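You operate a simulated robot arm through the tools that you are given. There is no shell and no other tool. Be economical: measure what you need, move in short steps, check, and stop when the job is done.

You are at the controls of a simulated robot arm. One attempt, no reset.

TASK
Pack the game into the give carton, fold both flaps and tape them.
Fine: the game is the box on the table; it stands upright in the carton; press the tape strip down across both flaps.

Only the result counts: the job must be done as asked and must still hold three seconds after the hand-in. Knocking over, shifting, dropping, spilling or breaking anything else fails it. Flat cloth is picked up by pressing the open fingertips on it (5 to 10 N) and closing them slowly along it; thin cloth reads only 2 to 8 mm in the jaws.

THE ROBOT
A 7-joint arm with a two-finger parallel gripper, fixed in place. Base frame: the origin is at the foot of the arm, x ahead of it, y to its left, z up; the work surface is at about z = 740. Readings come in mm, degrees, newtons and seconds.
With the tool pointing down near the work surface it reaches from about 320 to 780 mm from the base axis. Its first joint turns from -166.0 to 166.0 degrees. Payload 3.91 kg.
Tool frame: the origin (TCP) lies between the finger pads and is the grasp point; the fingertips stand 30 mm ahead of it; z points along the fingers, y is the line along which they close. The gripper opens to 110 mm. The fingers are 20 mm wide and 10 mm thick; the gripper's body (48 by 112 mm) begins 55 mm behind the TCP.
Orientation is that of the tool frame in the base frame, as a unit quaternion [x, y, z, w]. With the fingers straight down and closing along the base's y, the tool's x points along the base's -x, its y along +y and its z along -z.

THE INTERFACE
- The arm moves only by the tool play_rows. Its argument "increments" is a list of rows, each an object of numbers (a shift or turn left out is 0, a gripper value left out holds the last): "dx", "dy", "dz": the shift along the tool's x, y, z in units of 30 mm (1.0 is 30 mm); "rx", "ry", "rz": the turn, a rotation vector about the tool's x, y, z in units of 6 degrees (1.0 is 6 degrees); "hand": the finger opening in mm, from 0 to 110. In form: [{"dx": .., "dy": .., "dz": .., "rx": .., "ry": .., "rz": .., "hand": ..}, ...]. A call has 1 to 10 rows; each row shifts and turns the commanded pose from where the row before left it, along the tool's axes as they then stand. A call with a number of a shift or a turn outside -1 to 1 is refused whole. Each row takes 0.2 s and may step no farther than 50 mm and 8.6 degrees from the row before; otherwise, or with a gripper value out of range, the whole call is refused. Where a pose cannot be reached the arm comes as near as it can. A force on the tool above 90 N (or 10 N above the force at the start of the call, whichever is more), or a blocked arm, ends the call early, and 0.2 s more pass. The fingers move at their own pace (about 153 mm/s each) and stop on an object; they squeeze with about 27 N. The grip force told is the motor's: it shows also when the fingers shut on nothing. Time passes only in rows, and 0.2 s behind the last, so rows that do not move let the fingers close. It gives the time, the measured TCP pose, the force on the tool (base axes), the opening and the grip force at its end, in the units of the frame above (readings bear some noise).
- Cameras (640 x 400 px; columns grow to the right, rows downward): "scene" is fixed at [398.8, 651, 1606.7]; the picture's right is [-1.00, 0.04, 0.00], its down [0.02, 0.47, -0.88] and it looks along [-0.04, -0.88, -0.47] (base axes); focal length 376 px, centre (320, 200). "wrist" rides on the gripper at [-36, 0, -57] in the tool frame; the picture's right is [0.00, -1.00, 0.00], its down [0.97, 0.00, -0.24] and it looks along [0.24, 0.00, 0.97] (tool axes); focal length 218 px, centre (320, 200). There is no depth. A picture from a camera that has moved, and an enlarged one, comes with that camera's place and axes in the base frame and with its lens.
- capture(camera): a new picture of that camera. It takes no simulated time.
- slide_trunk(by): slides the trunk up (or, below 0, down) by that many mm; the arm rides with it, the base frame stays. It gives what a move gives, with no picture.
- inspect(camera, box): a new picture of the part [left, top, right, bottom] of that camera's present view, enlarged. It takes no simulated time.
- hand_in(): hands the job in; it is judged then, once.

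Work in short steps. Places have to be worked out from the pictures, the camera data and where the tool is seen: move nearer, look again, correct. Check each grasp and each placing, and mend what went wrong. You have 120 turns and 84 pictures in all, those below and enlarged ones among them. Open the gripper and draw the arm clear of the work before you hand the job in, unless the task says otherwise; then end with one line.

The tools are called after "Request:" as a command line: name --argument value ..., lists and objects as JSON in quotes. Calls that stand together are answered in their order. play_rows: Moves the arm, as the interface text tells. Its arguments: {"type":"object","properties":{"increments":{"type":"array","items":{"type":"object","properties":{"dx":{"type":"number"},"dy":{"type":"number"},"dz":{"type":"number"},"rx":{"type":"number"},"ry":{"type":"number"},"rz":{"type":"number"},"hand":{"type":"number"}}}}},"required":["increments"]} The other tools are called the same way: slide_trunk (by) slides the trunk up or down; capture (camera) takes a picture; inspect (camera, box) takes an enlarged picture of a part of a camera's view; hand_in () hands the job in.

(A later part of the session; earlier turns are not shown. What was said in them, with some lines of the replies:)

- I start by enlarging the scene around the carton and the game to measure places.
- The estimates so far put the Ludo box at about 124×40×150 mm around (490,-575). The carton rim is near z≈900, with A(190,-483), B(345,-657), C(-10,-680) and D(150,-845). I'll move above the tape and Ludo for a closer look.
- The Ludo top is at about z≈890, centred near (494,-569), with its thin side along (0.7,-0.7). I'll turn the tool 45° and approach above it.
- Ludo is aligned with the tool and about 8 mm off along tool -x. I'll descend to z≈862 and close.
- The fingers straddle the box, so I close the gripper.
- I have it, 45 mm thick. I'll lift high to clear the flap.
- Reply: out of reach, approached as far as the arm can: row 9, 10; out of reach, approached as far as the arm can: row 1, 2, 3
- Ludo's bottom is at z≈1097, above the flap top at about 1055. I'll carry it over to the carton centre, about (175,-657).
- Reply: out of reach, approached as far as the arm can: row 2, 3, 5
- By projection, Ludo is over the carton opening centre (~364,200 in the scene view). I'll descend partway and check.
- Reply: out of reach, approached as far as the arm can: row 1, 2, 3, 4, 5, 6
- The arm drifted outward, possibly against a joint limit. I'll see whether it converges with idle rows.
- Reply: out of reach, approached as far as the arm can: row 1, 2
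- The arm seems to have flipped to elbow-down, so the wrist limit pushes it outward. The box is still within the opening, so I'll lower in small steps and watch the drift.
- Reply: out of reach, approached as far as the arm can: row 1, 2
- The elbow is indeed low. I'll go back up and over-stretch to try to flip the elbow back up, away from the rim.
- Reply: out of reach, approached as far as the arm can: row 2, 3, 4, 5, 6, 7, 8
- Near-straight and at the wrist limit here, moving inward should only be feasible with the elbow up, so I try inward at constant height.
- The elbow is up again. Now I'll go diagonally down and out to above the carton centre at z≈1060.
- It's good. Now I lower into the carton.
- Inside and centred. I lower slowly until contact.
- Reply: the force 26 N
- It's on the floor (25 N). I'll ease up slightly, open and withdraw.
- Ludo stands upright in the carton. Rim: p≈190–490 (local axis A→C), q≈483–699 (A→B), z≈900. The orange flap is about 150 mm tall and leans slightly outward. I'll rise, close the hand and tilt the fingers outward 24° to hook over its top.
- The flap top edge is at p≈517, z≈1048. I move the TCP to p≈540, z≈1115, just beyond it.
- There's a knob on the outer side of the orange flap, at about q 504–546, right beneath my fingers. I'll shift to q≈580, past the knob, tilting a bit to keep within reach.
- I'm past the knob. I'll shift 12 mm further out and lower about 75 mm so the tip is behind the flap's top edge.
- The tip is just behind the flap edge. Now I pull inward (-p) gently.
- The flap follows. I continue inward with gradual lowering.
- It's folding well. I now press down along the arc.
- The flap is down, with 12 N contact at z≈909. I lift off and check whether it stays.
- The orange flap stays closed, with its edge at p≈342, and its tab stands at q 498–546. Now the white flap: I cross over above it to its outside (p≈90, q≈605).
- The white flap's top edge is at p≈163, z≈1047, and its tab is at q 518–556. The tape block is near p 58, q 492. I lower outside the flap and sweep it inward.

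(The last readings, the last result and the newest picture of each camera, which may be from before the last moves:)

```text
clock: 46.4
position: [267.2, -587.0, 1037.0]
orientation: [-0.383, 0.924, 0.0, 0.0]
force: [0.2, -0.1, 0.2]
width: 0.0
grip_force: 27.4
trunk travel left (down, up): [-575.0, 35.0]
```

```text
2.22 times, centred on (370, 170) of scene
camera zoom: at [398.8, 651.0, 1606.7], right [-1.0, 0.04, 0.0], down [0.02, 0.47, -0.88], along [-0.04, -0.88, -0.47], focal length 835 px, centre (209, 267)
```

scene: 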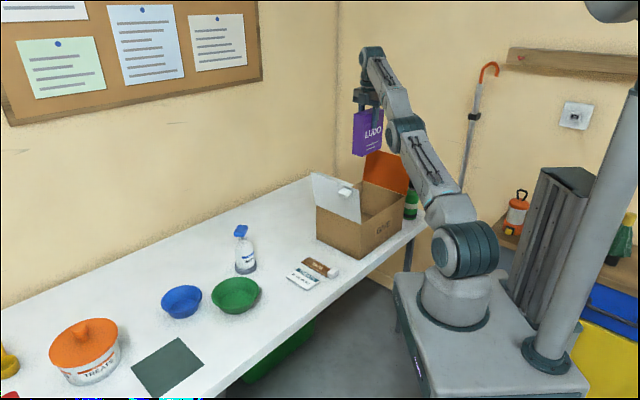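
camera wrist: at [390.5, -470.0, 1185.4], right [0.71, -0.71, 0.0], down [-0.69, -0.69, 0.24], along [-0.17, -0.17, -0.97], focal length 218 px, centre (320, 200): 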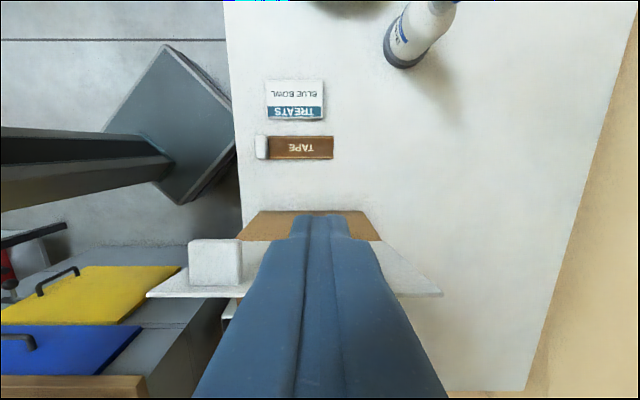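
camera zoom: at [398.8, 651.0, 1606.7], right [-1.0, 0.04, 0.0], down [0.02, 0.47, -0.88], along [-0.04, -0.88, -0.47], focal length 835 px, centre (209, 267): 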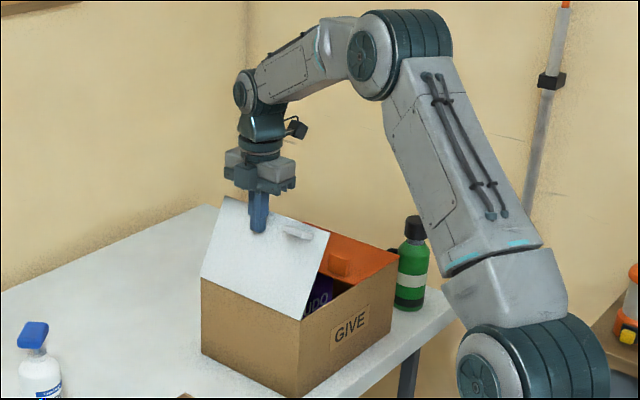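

The white flap is past vertical. I continue along the arc.

Request:
play_rows --increments '[{"dx": 0.83, "dz": 0.3}, {"dx": 0.83, "dz": 0.5}, {"dx": 0.65, "dz": 0.75}, {"dx": 0.4, "dz": 0.75}, {"dx": 0.1, "dz": 0.5}, {}]'

Request:
inspect --camera "scene" --box '[310, 130, 430, 240]'

```text
clock: 47.8
position: [205.3, -647.1, 951.6]
orientation: [-0.383, 0.924, -0.001, 0.0]
force: [0.0, 0.5, -0.1]
width: 0.3
grip_force: 27.3
trunk travel left (down, up): [-575.0, 35.0]
```

```text
3.64 times, centred on (370, 185) of scene
camera zoom: at [398.8, 651.0, 1606.7], right [-1.0, 0.04, 0.0], down [0.02, 0.47, -0.88], along [-0.04, -0.88, -0.47], focal length 1366 px, centre (138, 254)
```

zoom: 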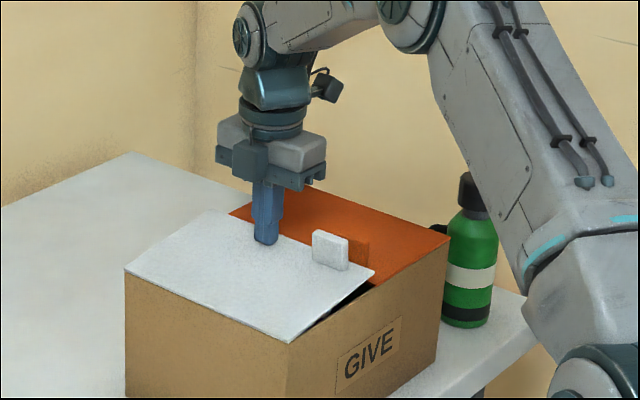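

Request:
play_rows --increments '[{"dz": 0.2}, {"dz": 0.2}, {"dz": 0.1}, {}]'

Request:
inspect --camera "scene" --box '[310, 130, 430, 240]'

```text
clock: 48.8
position: [205.2, -648.1, 934.7]
orientation: [-0.383, 0.924, 0.0, 0.0]
force: [0.9, 0.6, 0.3]
width: 0.0
grip_force: 26.7
trunk travel left (down, up): [-575.0, 35.0]
```

```text
3.64 times, centred on (370, 185) of scene
camera zoom: at [398.8, 651.0, 1606.7], right [-1.0, 0.04, 0.0], down [0.02, 0.47, -0.88], along [-0.04, -0.88, -0.47], focal length 1366 px, centre (138, 254)
```

zoom: 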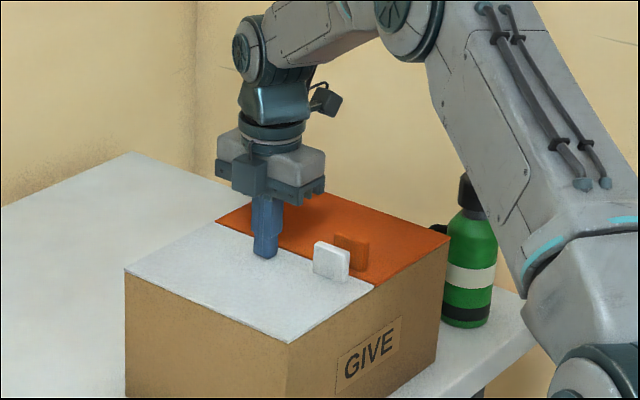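

Nearly flat. I press a few mm more until contact, then lift off.

Request:
play_rows --increments '[{"dz": 0.1}, {"dz": 0.08}, {}]'

```text
clock: 49.6
position: [206.6, -648.5, 932.9]
orientation: [-0.382, 0.924, -0.003, 0.001]
force: [1.7, -0.8, 19.6]
width: 0.0
grip_force: 27.3
trunk travel left (down, up): [-575.0, 35.0]
```

White is closed, with its surface at z≈903. I lift off and travel above the tape.

Request:
play_rows --increments '[{"dz": -1}, {"dz": -1}, {"dz": -1}, {"dx": -0.94, "dy": 0.41}, {"dx": -0.94, "dy": 0.41}, {"dx": -0.94, "dy": 0.41}, {"dx": -0.94, "dy": 0.41}, {"dx": -0.94, "dy": 0.41}, {"dx": -0.94, "dy": 0.41}, {"dx": -0.94, "dy": 0.41}]'

Request:
play_rows --increments '[{"dx": -0.94, "dy": 0.41, "hand": 80}, {"dx": -0.94, "dy": 0.41}, {"rz": -1}, {"rz": -1}, {"rz": -1}, {"rz": -1}, {"rz": -1}, {"rz": -1}, {"rz": -1}, {"rz": -1}]'

Request:
play_rows --increments '[{"rz": -1}, {"rz": -1}, {"rz": -1}, {"rz": -1}, {"rz": -1}, {"rz": -1}, {"rz": -1}, {}]'

Request:
capture --camera "wrist"

Request:
capture --camera "scene"

```text
clock: 51.8
position: [283.0, -444.1, 1020.1]
orientation: [-0.382, 0.924, 0.0, 0.0]
force: [0.2, -0.3, -0.3]
width: 0.1
grip_force: 27.0
trunk travel left (down, up): [-575.0, 35.0]
```

```text
clock: 54.0
position: [307.6, -389.7, 1022.2]
orientation: [0.726, -0.688, 0.0, 0.001]
force: [-0.1, -0.5, 0.0]
width: 79.9
grip_force: 0.1
trunk travel left (down, up): [-575.0, 35.0]
```

```text
clock: 55.8
position: [307.2, -389.9, 1021.5]
orientation: [0.924, -0.381, 0.0, 0.0]
force: [0.0, 0.6, 0.8]
width: 80.1
grip_force: 0.1
trunk travel left (down, up): [-575.0, 35.0]
```

```text
39 pictures are left
camera wrist: at [282.7, -365.2, 1077.5], right [0.71, 0.71, 0.0], down [0.69, -0.69, 0.24], along [0.17, -0.17, -0.97], focal length 218 px, centre (320, 200)
```

wrist: 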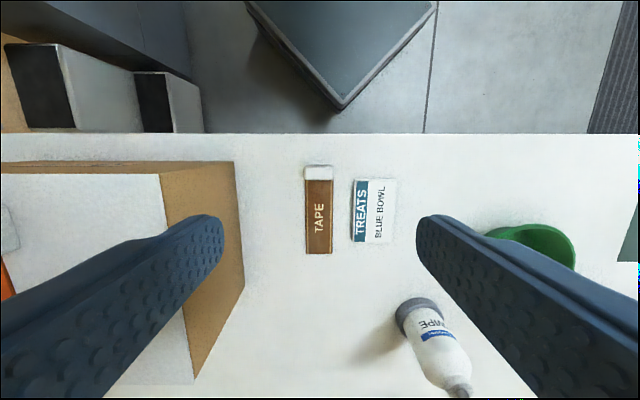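

```text
38 pictures are left
```

scene: 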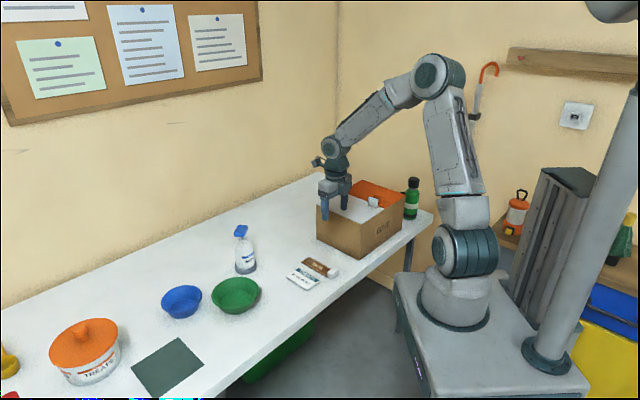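

Both flaps stay closed. The tape block is at about p 61, q 497, and the gripper is aligned to it. I descend partway and recheck.

Request:
play_rows --increments '[{"dx": 0.13, "dy": 0.08, "dz": 0.9, "hand": 60}, {"dz": 0.95}, {"dz": 0.95}, {"dz": 0.95}, {"dz": 0.95}, {"dz": 0.95}, {"dz": 0.9}, {}]'

Request:
capture --camera "wrist"

Request:
inspect --camera "scene" --box '[280, 200, 380, 290]'

```text
clock: 57.6
position: [307.3, -398.1, 823.9]
orientation: [0.924, -0.383, 0.0, 0.0]
force: [0.2, 0.7, 0.4]
width: 60.1
grip_force: 0.0
trunk travel left (down, up): [-575.0, 35.0]
```

```text
37 pictures are left
camera wrist: at [282.5, -371.0, 880.2], right [0.71, 0.71, 0.0], down [0.69, -0.69, 0.24], along [0.17, -0.17, -0.97], focal length 218 px, centre (320, 200)
```

wrist: 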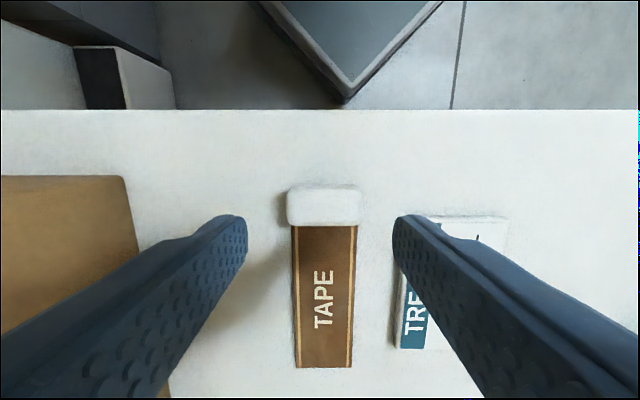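

```text
4.44 times, centred on (330, 245) of scene
camera zoom: at [398.8, 651.0, 1606.7], right [-1.0, 0.04, 0.0], down [0.02, 0.47, -0.88], along [-0.04, -0.88, -0.47], focal length 1670 px, centre (276, 0)
```

zoom: 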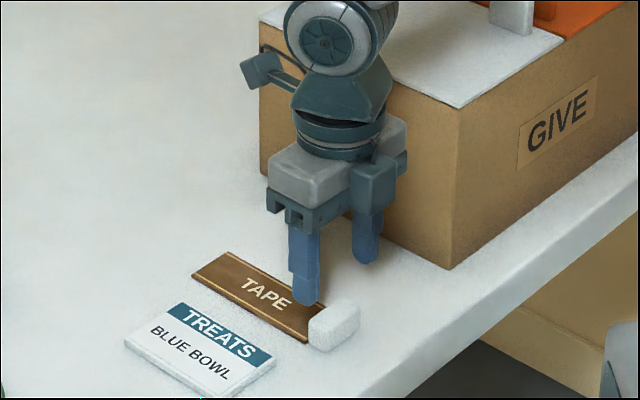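

I correct by -4 mm in p and -3 mm in q, set the opening to 52 mm and descend to z≈774.

Request:
play_rows --increments '[{"dx": -0.1, "dy": -0.13, "hand": 52}, {"dz": 0.6}, {"dz": 0.6}, {"dz": 0.4}, {}]'

Request:
capture --camera "wrist"

```text
clock: 58.8
position: [308.0, -391.0, 775.8]
orientation: [0.924, -0.383, -0.001, 0.0]
force: [-0.3, 0.1, 0.1]
width: 52.0
grip_force: 0.0
trunk travel left (down, up): [-575.0, 35.0]
```

```text
35 pictures are left
camera wrist: at [282.7, -364.9, 832.8], right [0.71, 0.71, 0.0], down [0.69, -0.69, 0.24], along [0.17, -0.17, -0.97], focal length 218 px, centre (320, 200)
```

wrist: 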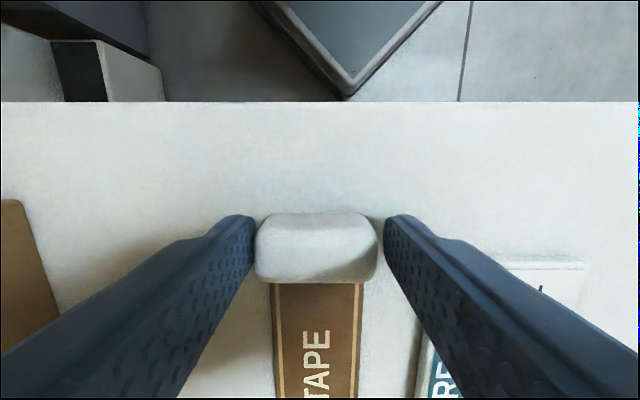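

The fingers are on both sides of the block, so I close.

Request:
play_rows --increments '[{"dz": 0.06}, {"hand": 44}, {"hand": 36}, {"hand": 25}, {}, {}]'

```text
clock: 60.2
position: [308.6, -390.6, 774.7]
orientation: [0.924, -0.383, 0.001, 0.001]
force: [0.1, 0.5, 0.6]
width: 43.6
grip_force: 26.8
trunk travel left (down, up): [-575.0, 35.0]
```

Gripped (43.6 mm). I lift and check.

Request:
play_rows --increments '[{"dz": -0.3}, {"dz": -0.6}, {"dz": -1}, {"dz": -1}, {"dz": -1}, {"dz": -1}, {"dz": -1}, {"dz": -1}, {"dz": -1}, {}]'

Request:
inspect --camera "scene" --box '[270, 120, 430, 290]'

Request:
capture --camera "wrist"

```text
clock: 62.4
position: [305.9, -389.1, 1013.1]
orientation: [0.924, -0.383, 0.0, 0.0]
force: [-0.2, -0.9, 0.3]
width: 24.9
grip_force: 0.1
trunk travel left (down, up): [-575.0, 35.0]
```

```text
2.35 times, centred on (350, 205) of scene
camera zoom: at [398.8, 651.0, 1606.7], right [-1.0, 0.04, 0.0], down [0.02, 0.47, -0.88], along [-0.04, -0.88, -0.47], focal length 884 px, centre (249, 188)
```

zoom: 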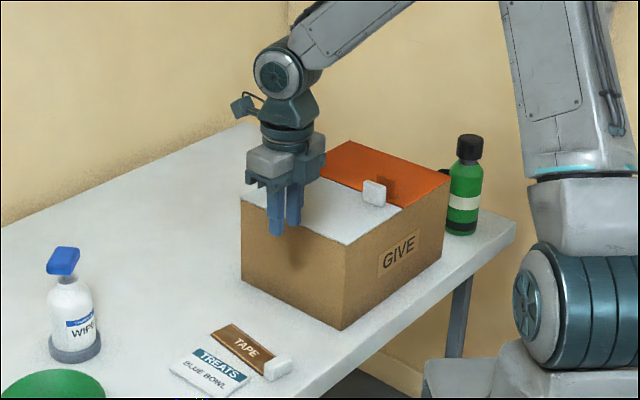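

```text
33 pictures are left
camera wrist: at [281.3, -364.2, 1068.7], right [0.71, 0.71, 0.0], down [0.69, -0.69, 0.24], along [0.17, -0.17, -0.97], focal length 218 px, centre (320, 200)
```

wrist: 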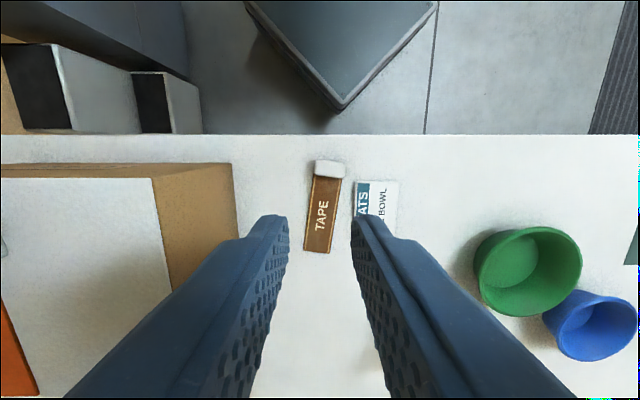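

The block slipped out: the tape stayed on the table, turned about 7°. I realign and grip lower this time with a full-close command.

Request:
play_rows --increments '[{"rz": 0.57, "hand": 60}, {"rz": 0.56, "dx": -0.17, "dy": -0.42}, {"dz": 0.95}, {"dz": 0.95}, {"dz": 0.95}, {"dz": 0.95}, {"dz": 0.95}, {"dz": 0.95}, {"dz": 0.7}, {}]'

Request:
capture --camera "wrist"

```text
clock: 64.6
position: [317.9, -378.7, 818.5]
orientation: [0.899, -0.438, 0.0, 0.0]
force: [0.1, 0.4, -0.2]
width: 60.0
grip_force: 0.0
trunk travel left (down, up): [-575.0, 35.0]
```

```text
32 pictures are left
camera wrist: at [295.4, -349.4, 874.6], right [0.79, 0.62, 0.0], down [0.6, -0.76, 0.24], along [0.15, -0.19, -0.97], focal length 218 px, centre (320, 200)
```

wrist: 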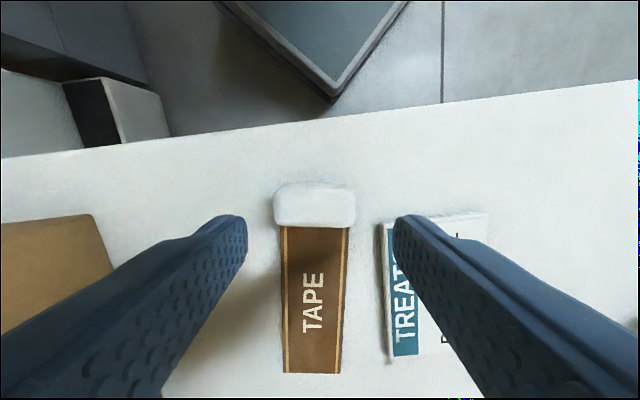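

Aligned. I make a small correction, descend to put the tips just above the table, and close fully.

Request:
play_rows --increments '[{"dx": -0.15, "dy": 0.1, "hand": 51}, {"dz": 0.6}, {"dz": 0.6}, {"dz": 0.3}, {"dz": 0.06}, {}]'

Request:
capture --camera "wrist"

Request:
inspect --camera "scene" --box '[290, 220, 370, 290]'

```text
clock: 66.0
position: [310.9, -375.4, 772.5]
orientation: [0.899, -0.437, -0.001, 0.001]
force: [0.2, 0.5, 0.3]
width: 51.3
grip_force: 0.0
trunk travel left (down, up): [-575.0, 35.0]
```

```text
31 pictures are left
camera wrist: at [287.5, -347.3, 828.2], right [0.79, 0.62, 0.0], down [0.6, -0.76, 0.24], along [0.15, -0.19, -0.97], focal length 218 px, centre (320, 200)
```

wrist: 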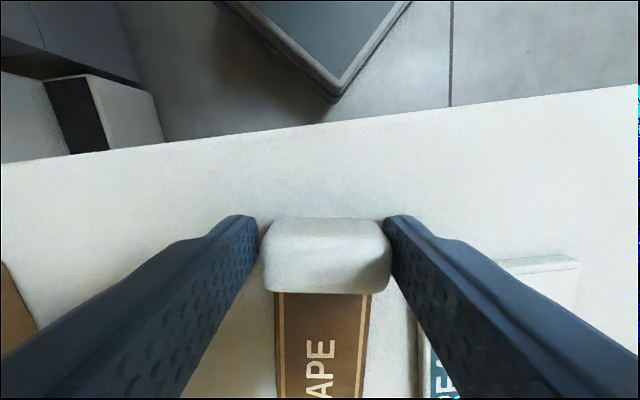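

```text
5.71 times, centred on (330, 255) of scene
camera zoom: at [398.8, 651.0, 1606.7], right [-1.0, 0.04, 0.0], down [0.02, 0.47, -0.88], along [-0.04, -0.88, -0.47], focal length 2147 px, centre (263, -114)
```

zoom: 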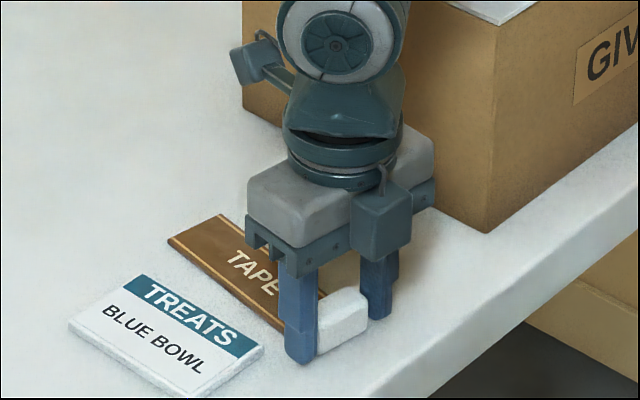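

Good placement; I close fully.

Request:
play_rows --increments '[{"hand": 42}, {"hand": 30}, {"hand": 10}, {"hand": 0}, {}, {"dz": -0.15}, {"dz": -0.15}, {}]'

Request:
capture --camera "wrist"

```text
clock: 67.8
position: [309.8, -376.1, 782.6]
orientation: [0.899, -0.437, 0.0, 0.0]
force: [0.1, -1.1, -0.7]
width: 43.3
grip_force: 26.9
trunk travel left (down, up): [-575.0, 35.0]
```

```text
29 pictures are left
camera wrist: at [288.3, -347.9, 838.1], right [0.79, 0.62, 0.0], down [0.6, -0.76, 0.24], along [0.15, -0.19, -0.97], focal length 218 px, centre (320, 200)
```

wrist: 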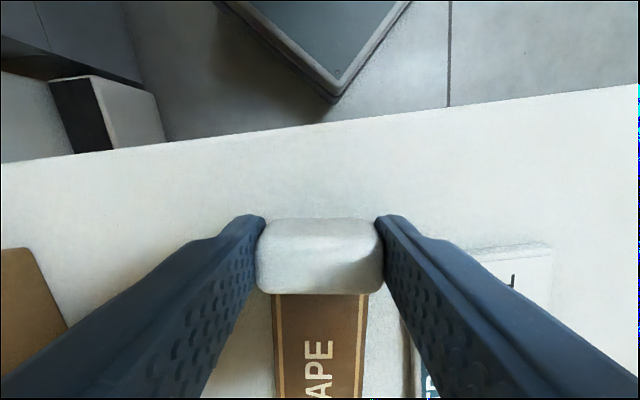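

It's rising with the hand. I lift slowly.

Request:
play_rows --increments '[{"dz": -0.4}, {"dz": -0.5}, {"dz": -0.6}, {"dz": -0.7}, {"dz": -0.8}, {"dz": -0.8}, {"dz": -0.8}, {"dz": -0.8}, {"dz": -0.8}, {}]'

Request:
capture --camera "wrist"

```text
clock: 70.0
position: [308.4, -379.9, 967.4]
orientation: [0.9, -0.437, -0.001, 0.001]
force: [0.6, -1.0, 0.3]
width: 43.7
grip_force: 27.0
trunk travel left (down, up): [-575.0, 35.0]
```

```text
28 pictures are left
camera wrist: at [286.1, -350.7, 1024.6], right [0.79, 0.62, 0.0], down [0.6, -0.76, 0.24], along [0.15, -0.19, -0.97], focal length 218 px, centre (320, 200)
```

wrist: 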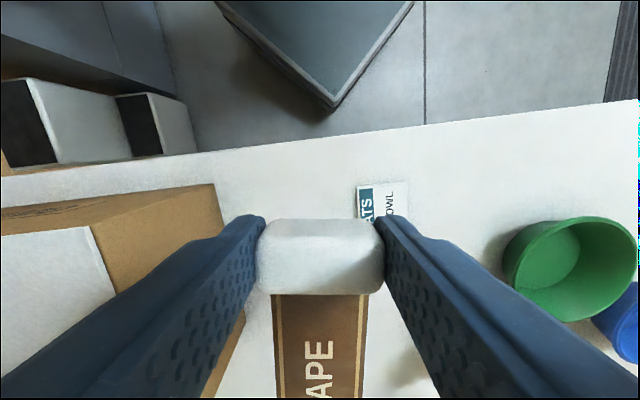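

Securely held. I go up slightly and turn so the strip points along +p (across the seam).

Request:
play_rows --increments '[{"dz": -0.8, "rz": 1}, {"dz": -0.8, "rz": 1}, {"rz": 1}, {"rz": 1}, {"rz": 1}, {"rz": 1}, {"rz": 1}, {"rz": 1}, {"rz": 1}, {"rz": 1}]'

Request:
play_rows --increments '[{"rz": 1}, {"rz": 1}, {"rz": 1}, {"rz": 0.87}, {"dx": 0.885, "dy": -0.5}, {"dx": 0.885, "dy": -0.5}, {"dx": 0.885, "dy": -0.5}, {"dx": 0.885, "dy": -0.5}, {}]'

Request:
play_rows --increments '[{"dx": 0.885, "dy": -0.5}, {"dx": 0.885, "dy": -0.5}, {"dx": 0.885, "dy": -0.5}, {"dx": 0.885, "dy": -0.5}, {}]'

Request:
capture --camera "wrist"

Request:
inspect --camera "scene" --box '[290, 100, 450, 260]'

```text
clock: 72.2
position: [310.0, -376.5, 1015.9]
orientation: [-0.56, 0.829, 0.0, 0.0]
force: [1.0, -0.3, -0.9]
width: 43.5
grip_force: 26.7
trunk travel left (down, up): [-575.0, 35.0]
```

```text
clock: 74.2
position: [275.5, -491.7, 1015.8]
orientation: [-0.382, 0.924, 0.0, 0.0]
force: [-0.2, 1.0, -1.4]
width: 43.5
grip_force: 26.5
trunk travel left (down, up): [-575.0, 35.0]
```

```text
clock: 75.4
position: [244.5, -611.5, 1016.8]
orientation: [-0.382, 0.924, 0.001, 0.0]
force: [0.9, 0.3, -0.9]
width: 43.3
grip_force: 26.8
trunk travel left (down, up): [-575.0, 35.0]
```

```text
27 pictures are left
camera wrist: at [270.6, -586.7, 1073.0], right [0.71, -0.71, 0.0], down [-0.69, -0.69, 0.24], along [-0.17, -0.17, -0.97], focal length 218 px, centre (320, 200)
```

wrist: 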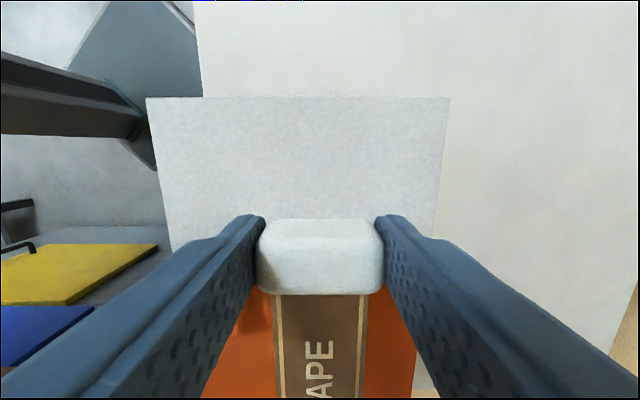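

```text
2.50 times, centred on (370, 180) of scene
camera zoom: at [398.8, 651.0, 1606.7], right [-1.0, 0.04, 0.0], down [0.02, 0.47, -0.88], along [-0.04, -0.88, -0.47], focal length 939 px, centre (195, 250)
```

zoom: 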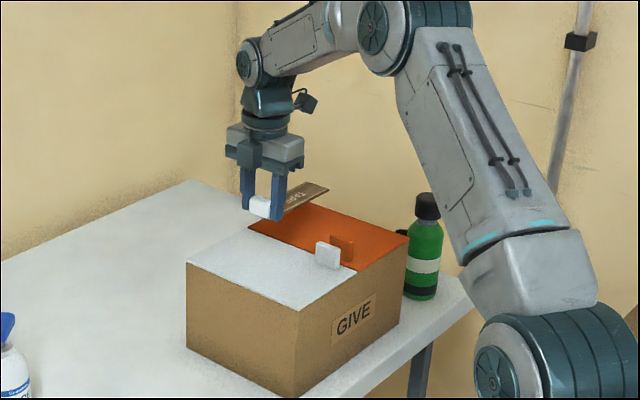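

The strip is at p 259, q 605, well clear of the tabs (q<556). I lower towards the flap surface (contact expected at TCP z≈936).

Request:
play_rows --increments '[{"dx": 0.12, "dz": 0.8}, {"dz": 0.8}, {"dz": 0.7}, {}]'

Request:
inspect --camera "scene" --box '[310, 140, 430, 240]'

```text
clock: 76.4
position: [244.8, -614.5, 949.3]
orientation: [-0.382, 0.924, 0.0, 0.0]
force: [-0.6, 1.2, -1.0]
width: 43.0
grip_force: 27.5
trunk travel left (down, up): [-575.0, 35.0]
```

```text
4.00 times, centred on (370, 190) of scene
camera zoom: at [398.8, 651.0, 1606.7], right [-1.0, 0.04, 0.0], down [0.02, 0.47, -0.88], along [-0.04, -0.88, -0.47], focal length 1503 px, centre (120, 240)
```

zoom: 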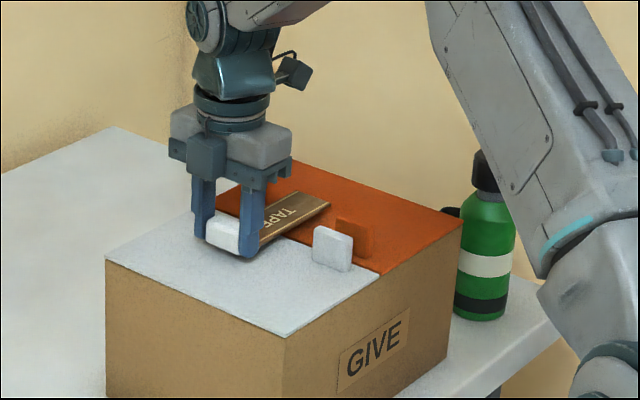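

Request:
play_rows --increments '[{"dz": 0.2}, {"dz": 0.15}, {"dz": 0.08}, {}]'

```text
clock: 77.4
position: [242.3, -613.9, 936.2]
orientation: [-0.382, 0.924, -0.003, 0.0]
force: [2.8, 2.5, 19.0]
width: 43.5
grip_force: 26.8
trunk travel left (down, up): [-575.0, 35.0]
```

It's in contact at 19 N. I release and lift off gently.

Request:
play_rows --increments '[{"hand": 48}, {"hand": 56}, {}, {"dz": -0.4}, {"dz": -0.8}, {"dz": -0.8}, {"dz": -0.8}, {"dz": -0.8}, {}]'

Request:
capture --camera "wrist"

Request:
inspect --camera "scene" --box '[310, 140, 430, 240]'

```text
clock: 79.4
position: [242.4, -614.9, 1043.4]
orientation: [-0.382, 0.924, 0.0, 0.0]
force: [0.5, 0.3, 0.0]
width: 56.2
grip_force: 0.2
trunk travel left (down, up): [-575.0, 35.0]
```

```text
24 pictures are left
camera wrist: at [267.5, -589.8, 1099.2], right [0.71, -0.71, 0.0], down [-0.69, -0.69, 0.24], along [-0.17, -0.17, -0.97], focal length 218 px, centre (320, 200)
```

wrist: 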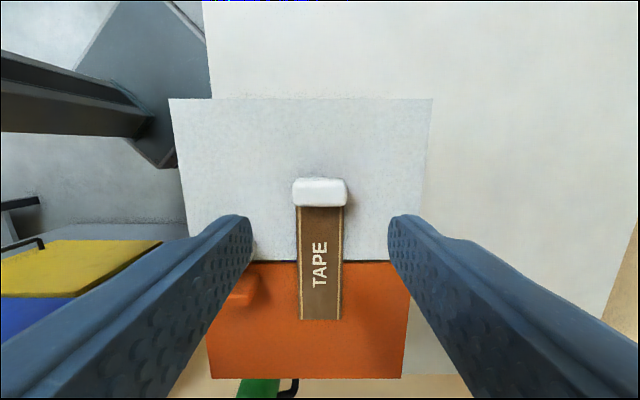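

```text
4.00 times, centred on (370, 190) of scene
camera zoom: at [398.8, 651.0, 1606.7], right [-1.0, 0.04, 0.0], down [0.02, 0.47, -0.88], along [-0.04, -0.88, -0.47], focal length 1503 px, centre (120, 240)
```

zoom: 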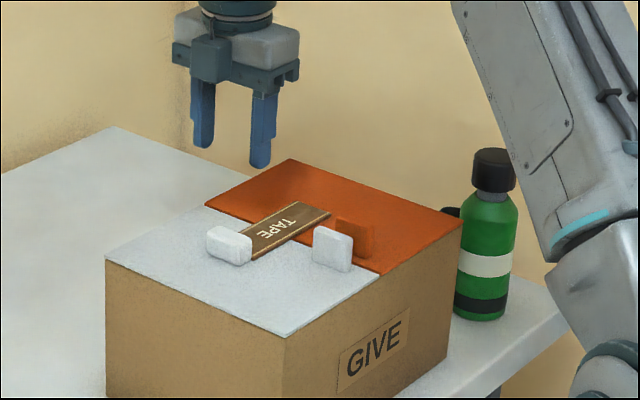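

The strip lies straight across the seam (p 282–409). Now I close the fingers and press it down on the white side first.

Request:
play_rows --increments '[{"dx": 0.7, "hand": 0}, {"dx": 0.7}, {"dz": 0.9}, {"dz": 0.9}, {"dz": 0.9}, {"dz": 0.55}, {}]'

Request:
play_rows --increments '[{"dz": 0.1}, {"dz": 0.1}, {"dz": 0.06}, {}]'

```text
clock: 81.0
position: [211.6, -641.0, 942.9]
orientation: [-0.382, 0.924, 0.0, 0.001]
force: [-0.4, 0.0, -0.6]
width: 0.0
grip_force: 27.0
trunk travel left (down, up): [-575.0, 35.0]
```

```text
clock: 82.0
position: [211.7, -642.9, 939.7]
orientation: [-0.383, 0.924, -0.002, -0.001]
force: [-0.4, 1.9, 11.1]
width: 0.0
grip_force: 27.0
trunk travel left (down, up): [-575.0, 35.0]
```

Contact at 11 N. I press a bit harder, then lift and repeat at the seam and on the orange side.

Request:
play_rows --increments '[{"dz": 0.15}, {}, {}]'

Request:
play_rows --increments '[{"dz": -0.5}, {"dz": -0.3, "dx": 0.6}, {"dx": 0.6}, {"dz": 0.4}, {"dz": 0.2}, {"dz": 0.15}, {"dz": 0.1}, {}, {}]'

Request:
play_rows --increments '[{"dz": -0.5}, {"dz": -0.3, "dx": 0.7}, {"dx": 0.7}, {"dz": 0.4}, {"dz": 0.2}, {"dz": 0.15}, {"dz": 0.1}, {}, {}]'

```text
clock: 82.8
position: [211.0, -642.1, 937.5]
orientation: [-0.383, 0.924, -0.005, -0.001]
force: [1.8, -0.7, 41.4]
width: 0.0
grip_force: 26.7
trunk travel left (down, up): [-575.0, 35.0]
```

```text
clock: 84.8
position: [185.8, -670.7, 937.3]
orientation: [-0.383, 0.924, -0.005, -0.001]
force: [0.1, -2.2, 39.8]
width: 0.2
grip_force: 26.4
trunk travel left (down, up): [-575.0, 35.0]
```

```text
clock: 86.8
position: [157.3, -697.5, 936.9]
orientation: [-0.383, 0.924, -0.006, -0.001]
force: [2.9, -5.6, 43.0]
width: 0.1
grip_force: 27.2
trunk travel left (down, up): [-575.0, 35.0]
```

Pressed at about 40 N at all three places. I lift clear, open the hand and inspect.

Request:
play_rows --increments '[{"dz": -0.6}, {"dz": -1}, {"dz": -1}, {"dz": -1}, {"dz": -1}, {"dx": -1, "hand": 110}, {"dx": -1}, {"dx": -1}, {"dx": -1}, {}]'

Request:
capture --camera "wrist"

Request:
capture --camera "scene"

Request:
inspect --camera "scene" --box '[310, 140, 430, 240]'

```text
clock: 89.0
position: [238.0, -614.5, 1068.5]
orientation: [-0.383, 0.924, 0.0, 0.0]
force: [0.0, -0.3, 1.3]
width: 109.8
grip_force: 0.1
trunk travel left (down, up): [-575.0, 35.0]
```

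```text
22 pictures are left
camera wrist: at [264.9, -589.7, 1124.6], right [0.71, -0.71, 0.0], down [-0.69, -0.69, 0.24], along [-0.17, -0.17, -0.97], focal length 218 px, centre (320, 200)
```

wrist: 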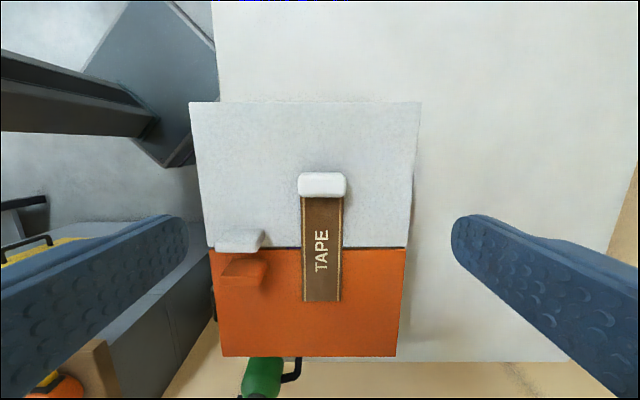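

```text
21 pictures are left
```

scene: 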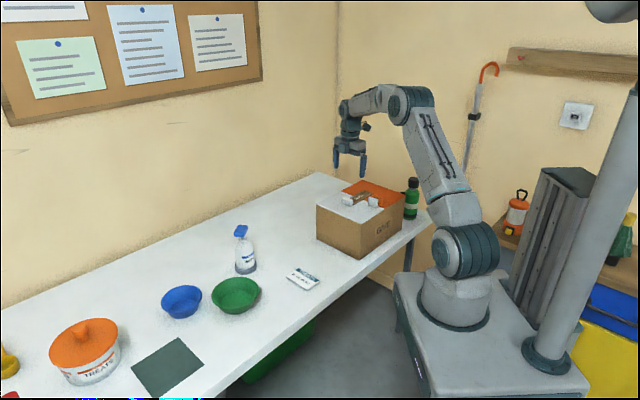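

```text
4.00 times, centred on (370, 190) of scene
camera zoom: at [398.8, 651.0, 1606.7], right [-1.0, 0.04, 0.0], down [0.02, 0.47, -0.88], along [-0.04, -0.88, -0.47], focal length 1503 px, centre (120, 240)
```

zoom: 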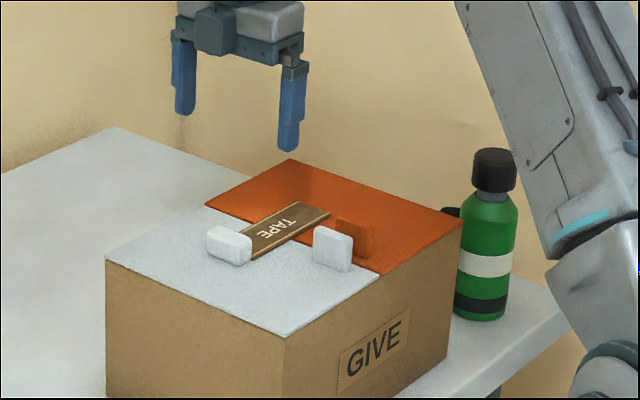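

Both flaps are flat, the tape lies across the seam and the other objects look undisturbed. I draw the arm back clear and hand in.

Request:
play_rows --increments '[{"dz": -0.9}, {"dz": -0.9}, {"dx": -0.6, "dy": 0.6, "dz": -0.3}, {"dx": -0.7, "dy": 0.7}, {"dx": -0.7, "dy": 0.7}, {"dx": -0.7, "dy": 0.7}, {"dx": -0.7, "dy": 0.7}, {}]'

Request:
inspect --camera "scene" --box '[270, 120, 430, 290]'

```text
clock: 90.8
position: [240.5, -465.8, 1130.6]
orientation: [-0.383, 0.924, 0.0, 0.0]
force: [-0.8, 0.4, 0.5]
width: 109.9
grip_force: 0.0
trunk travel left (down, up): [-575.0, 35.0]
```

```text
2.35 times, centred on (350, 205) of scene
camera zoom: at [398.8, 651.0, 1606.7], right [-1.0, 0.04, 0.0], down [0.02, 0.47, -0.88], along [-0.04, -0.88, -0.47], focal length 884 px, centre (249, 188)
```

zoom: 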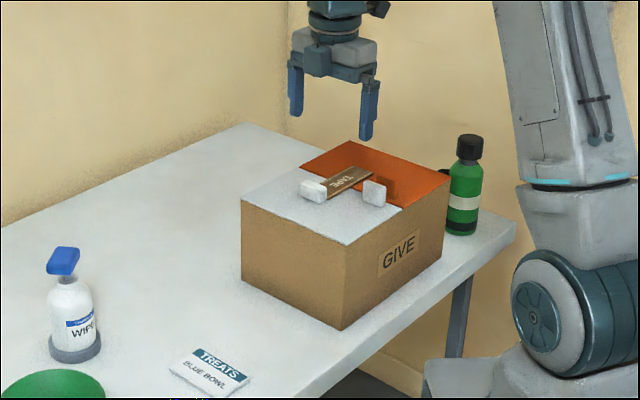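

Everything is in place and the arm is clear, so I hand in.

Request:
hand_in

```text
The job is handed in.
```

The Ludo game stands upright in the give carton, both flaps are folded shut and the tape strip is pressed down across them; the job is handed in.
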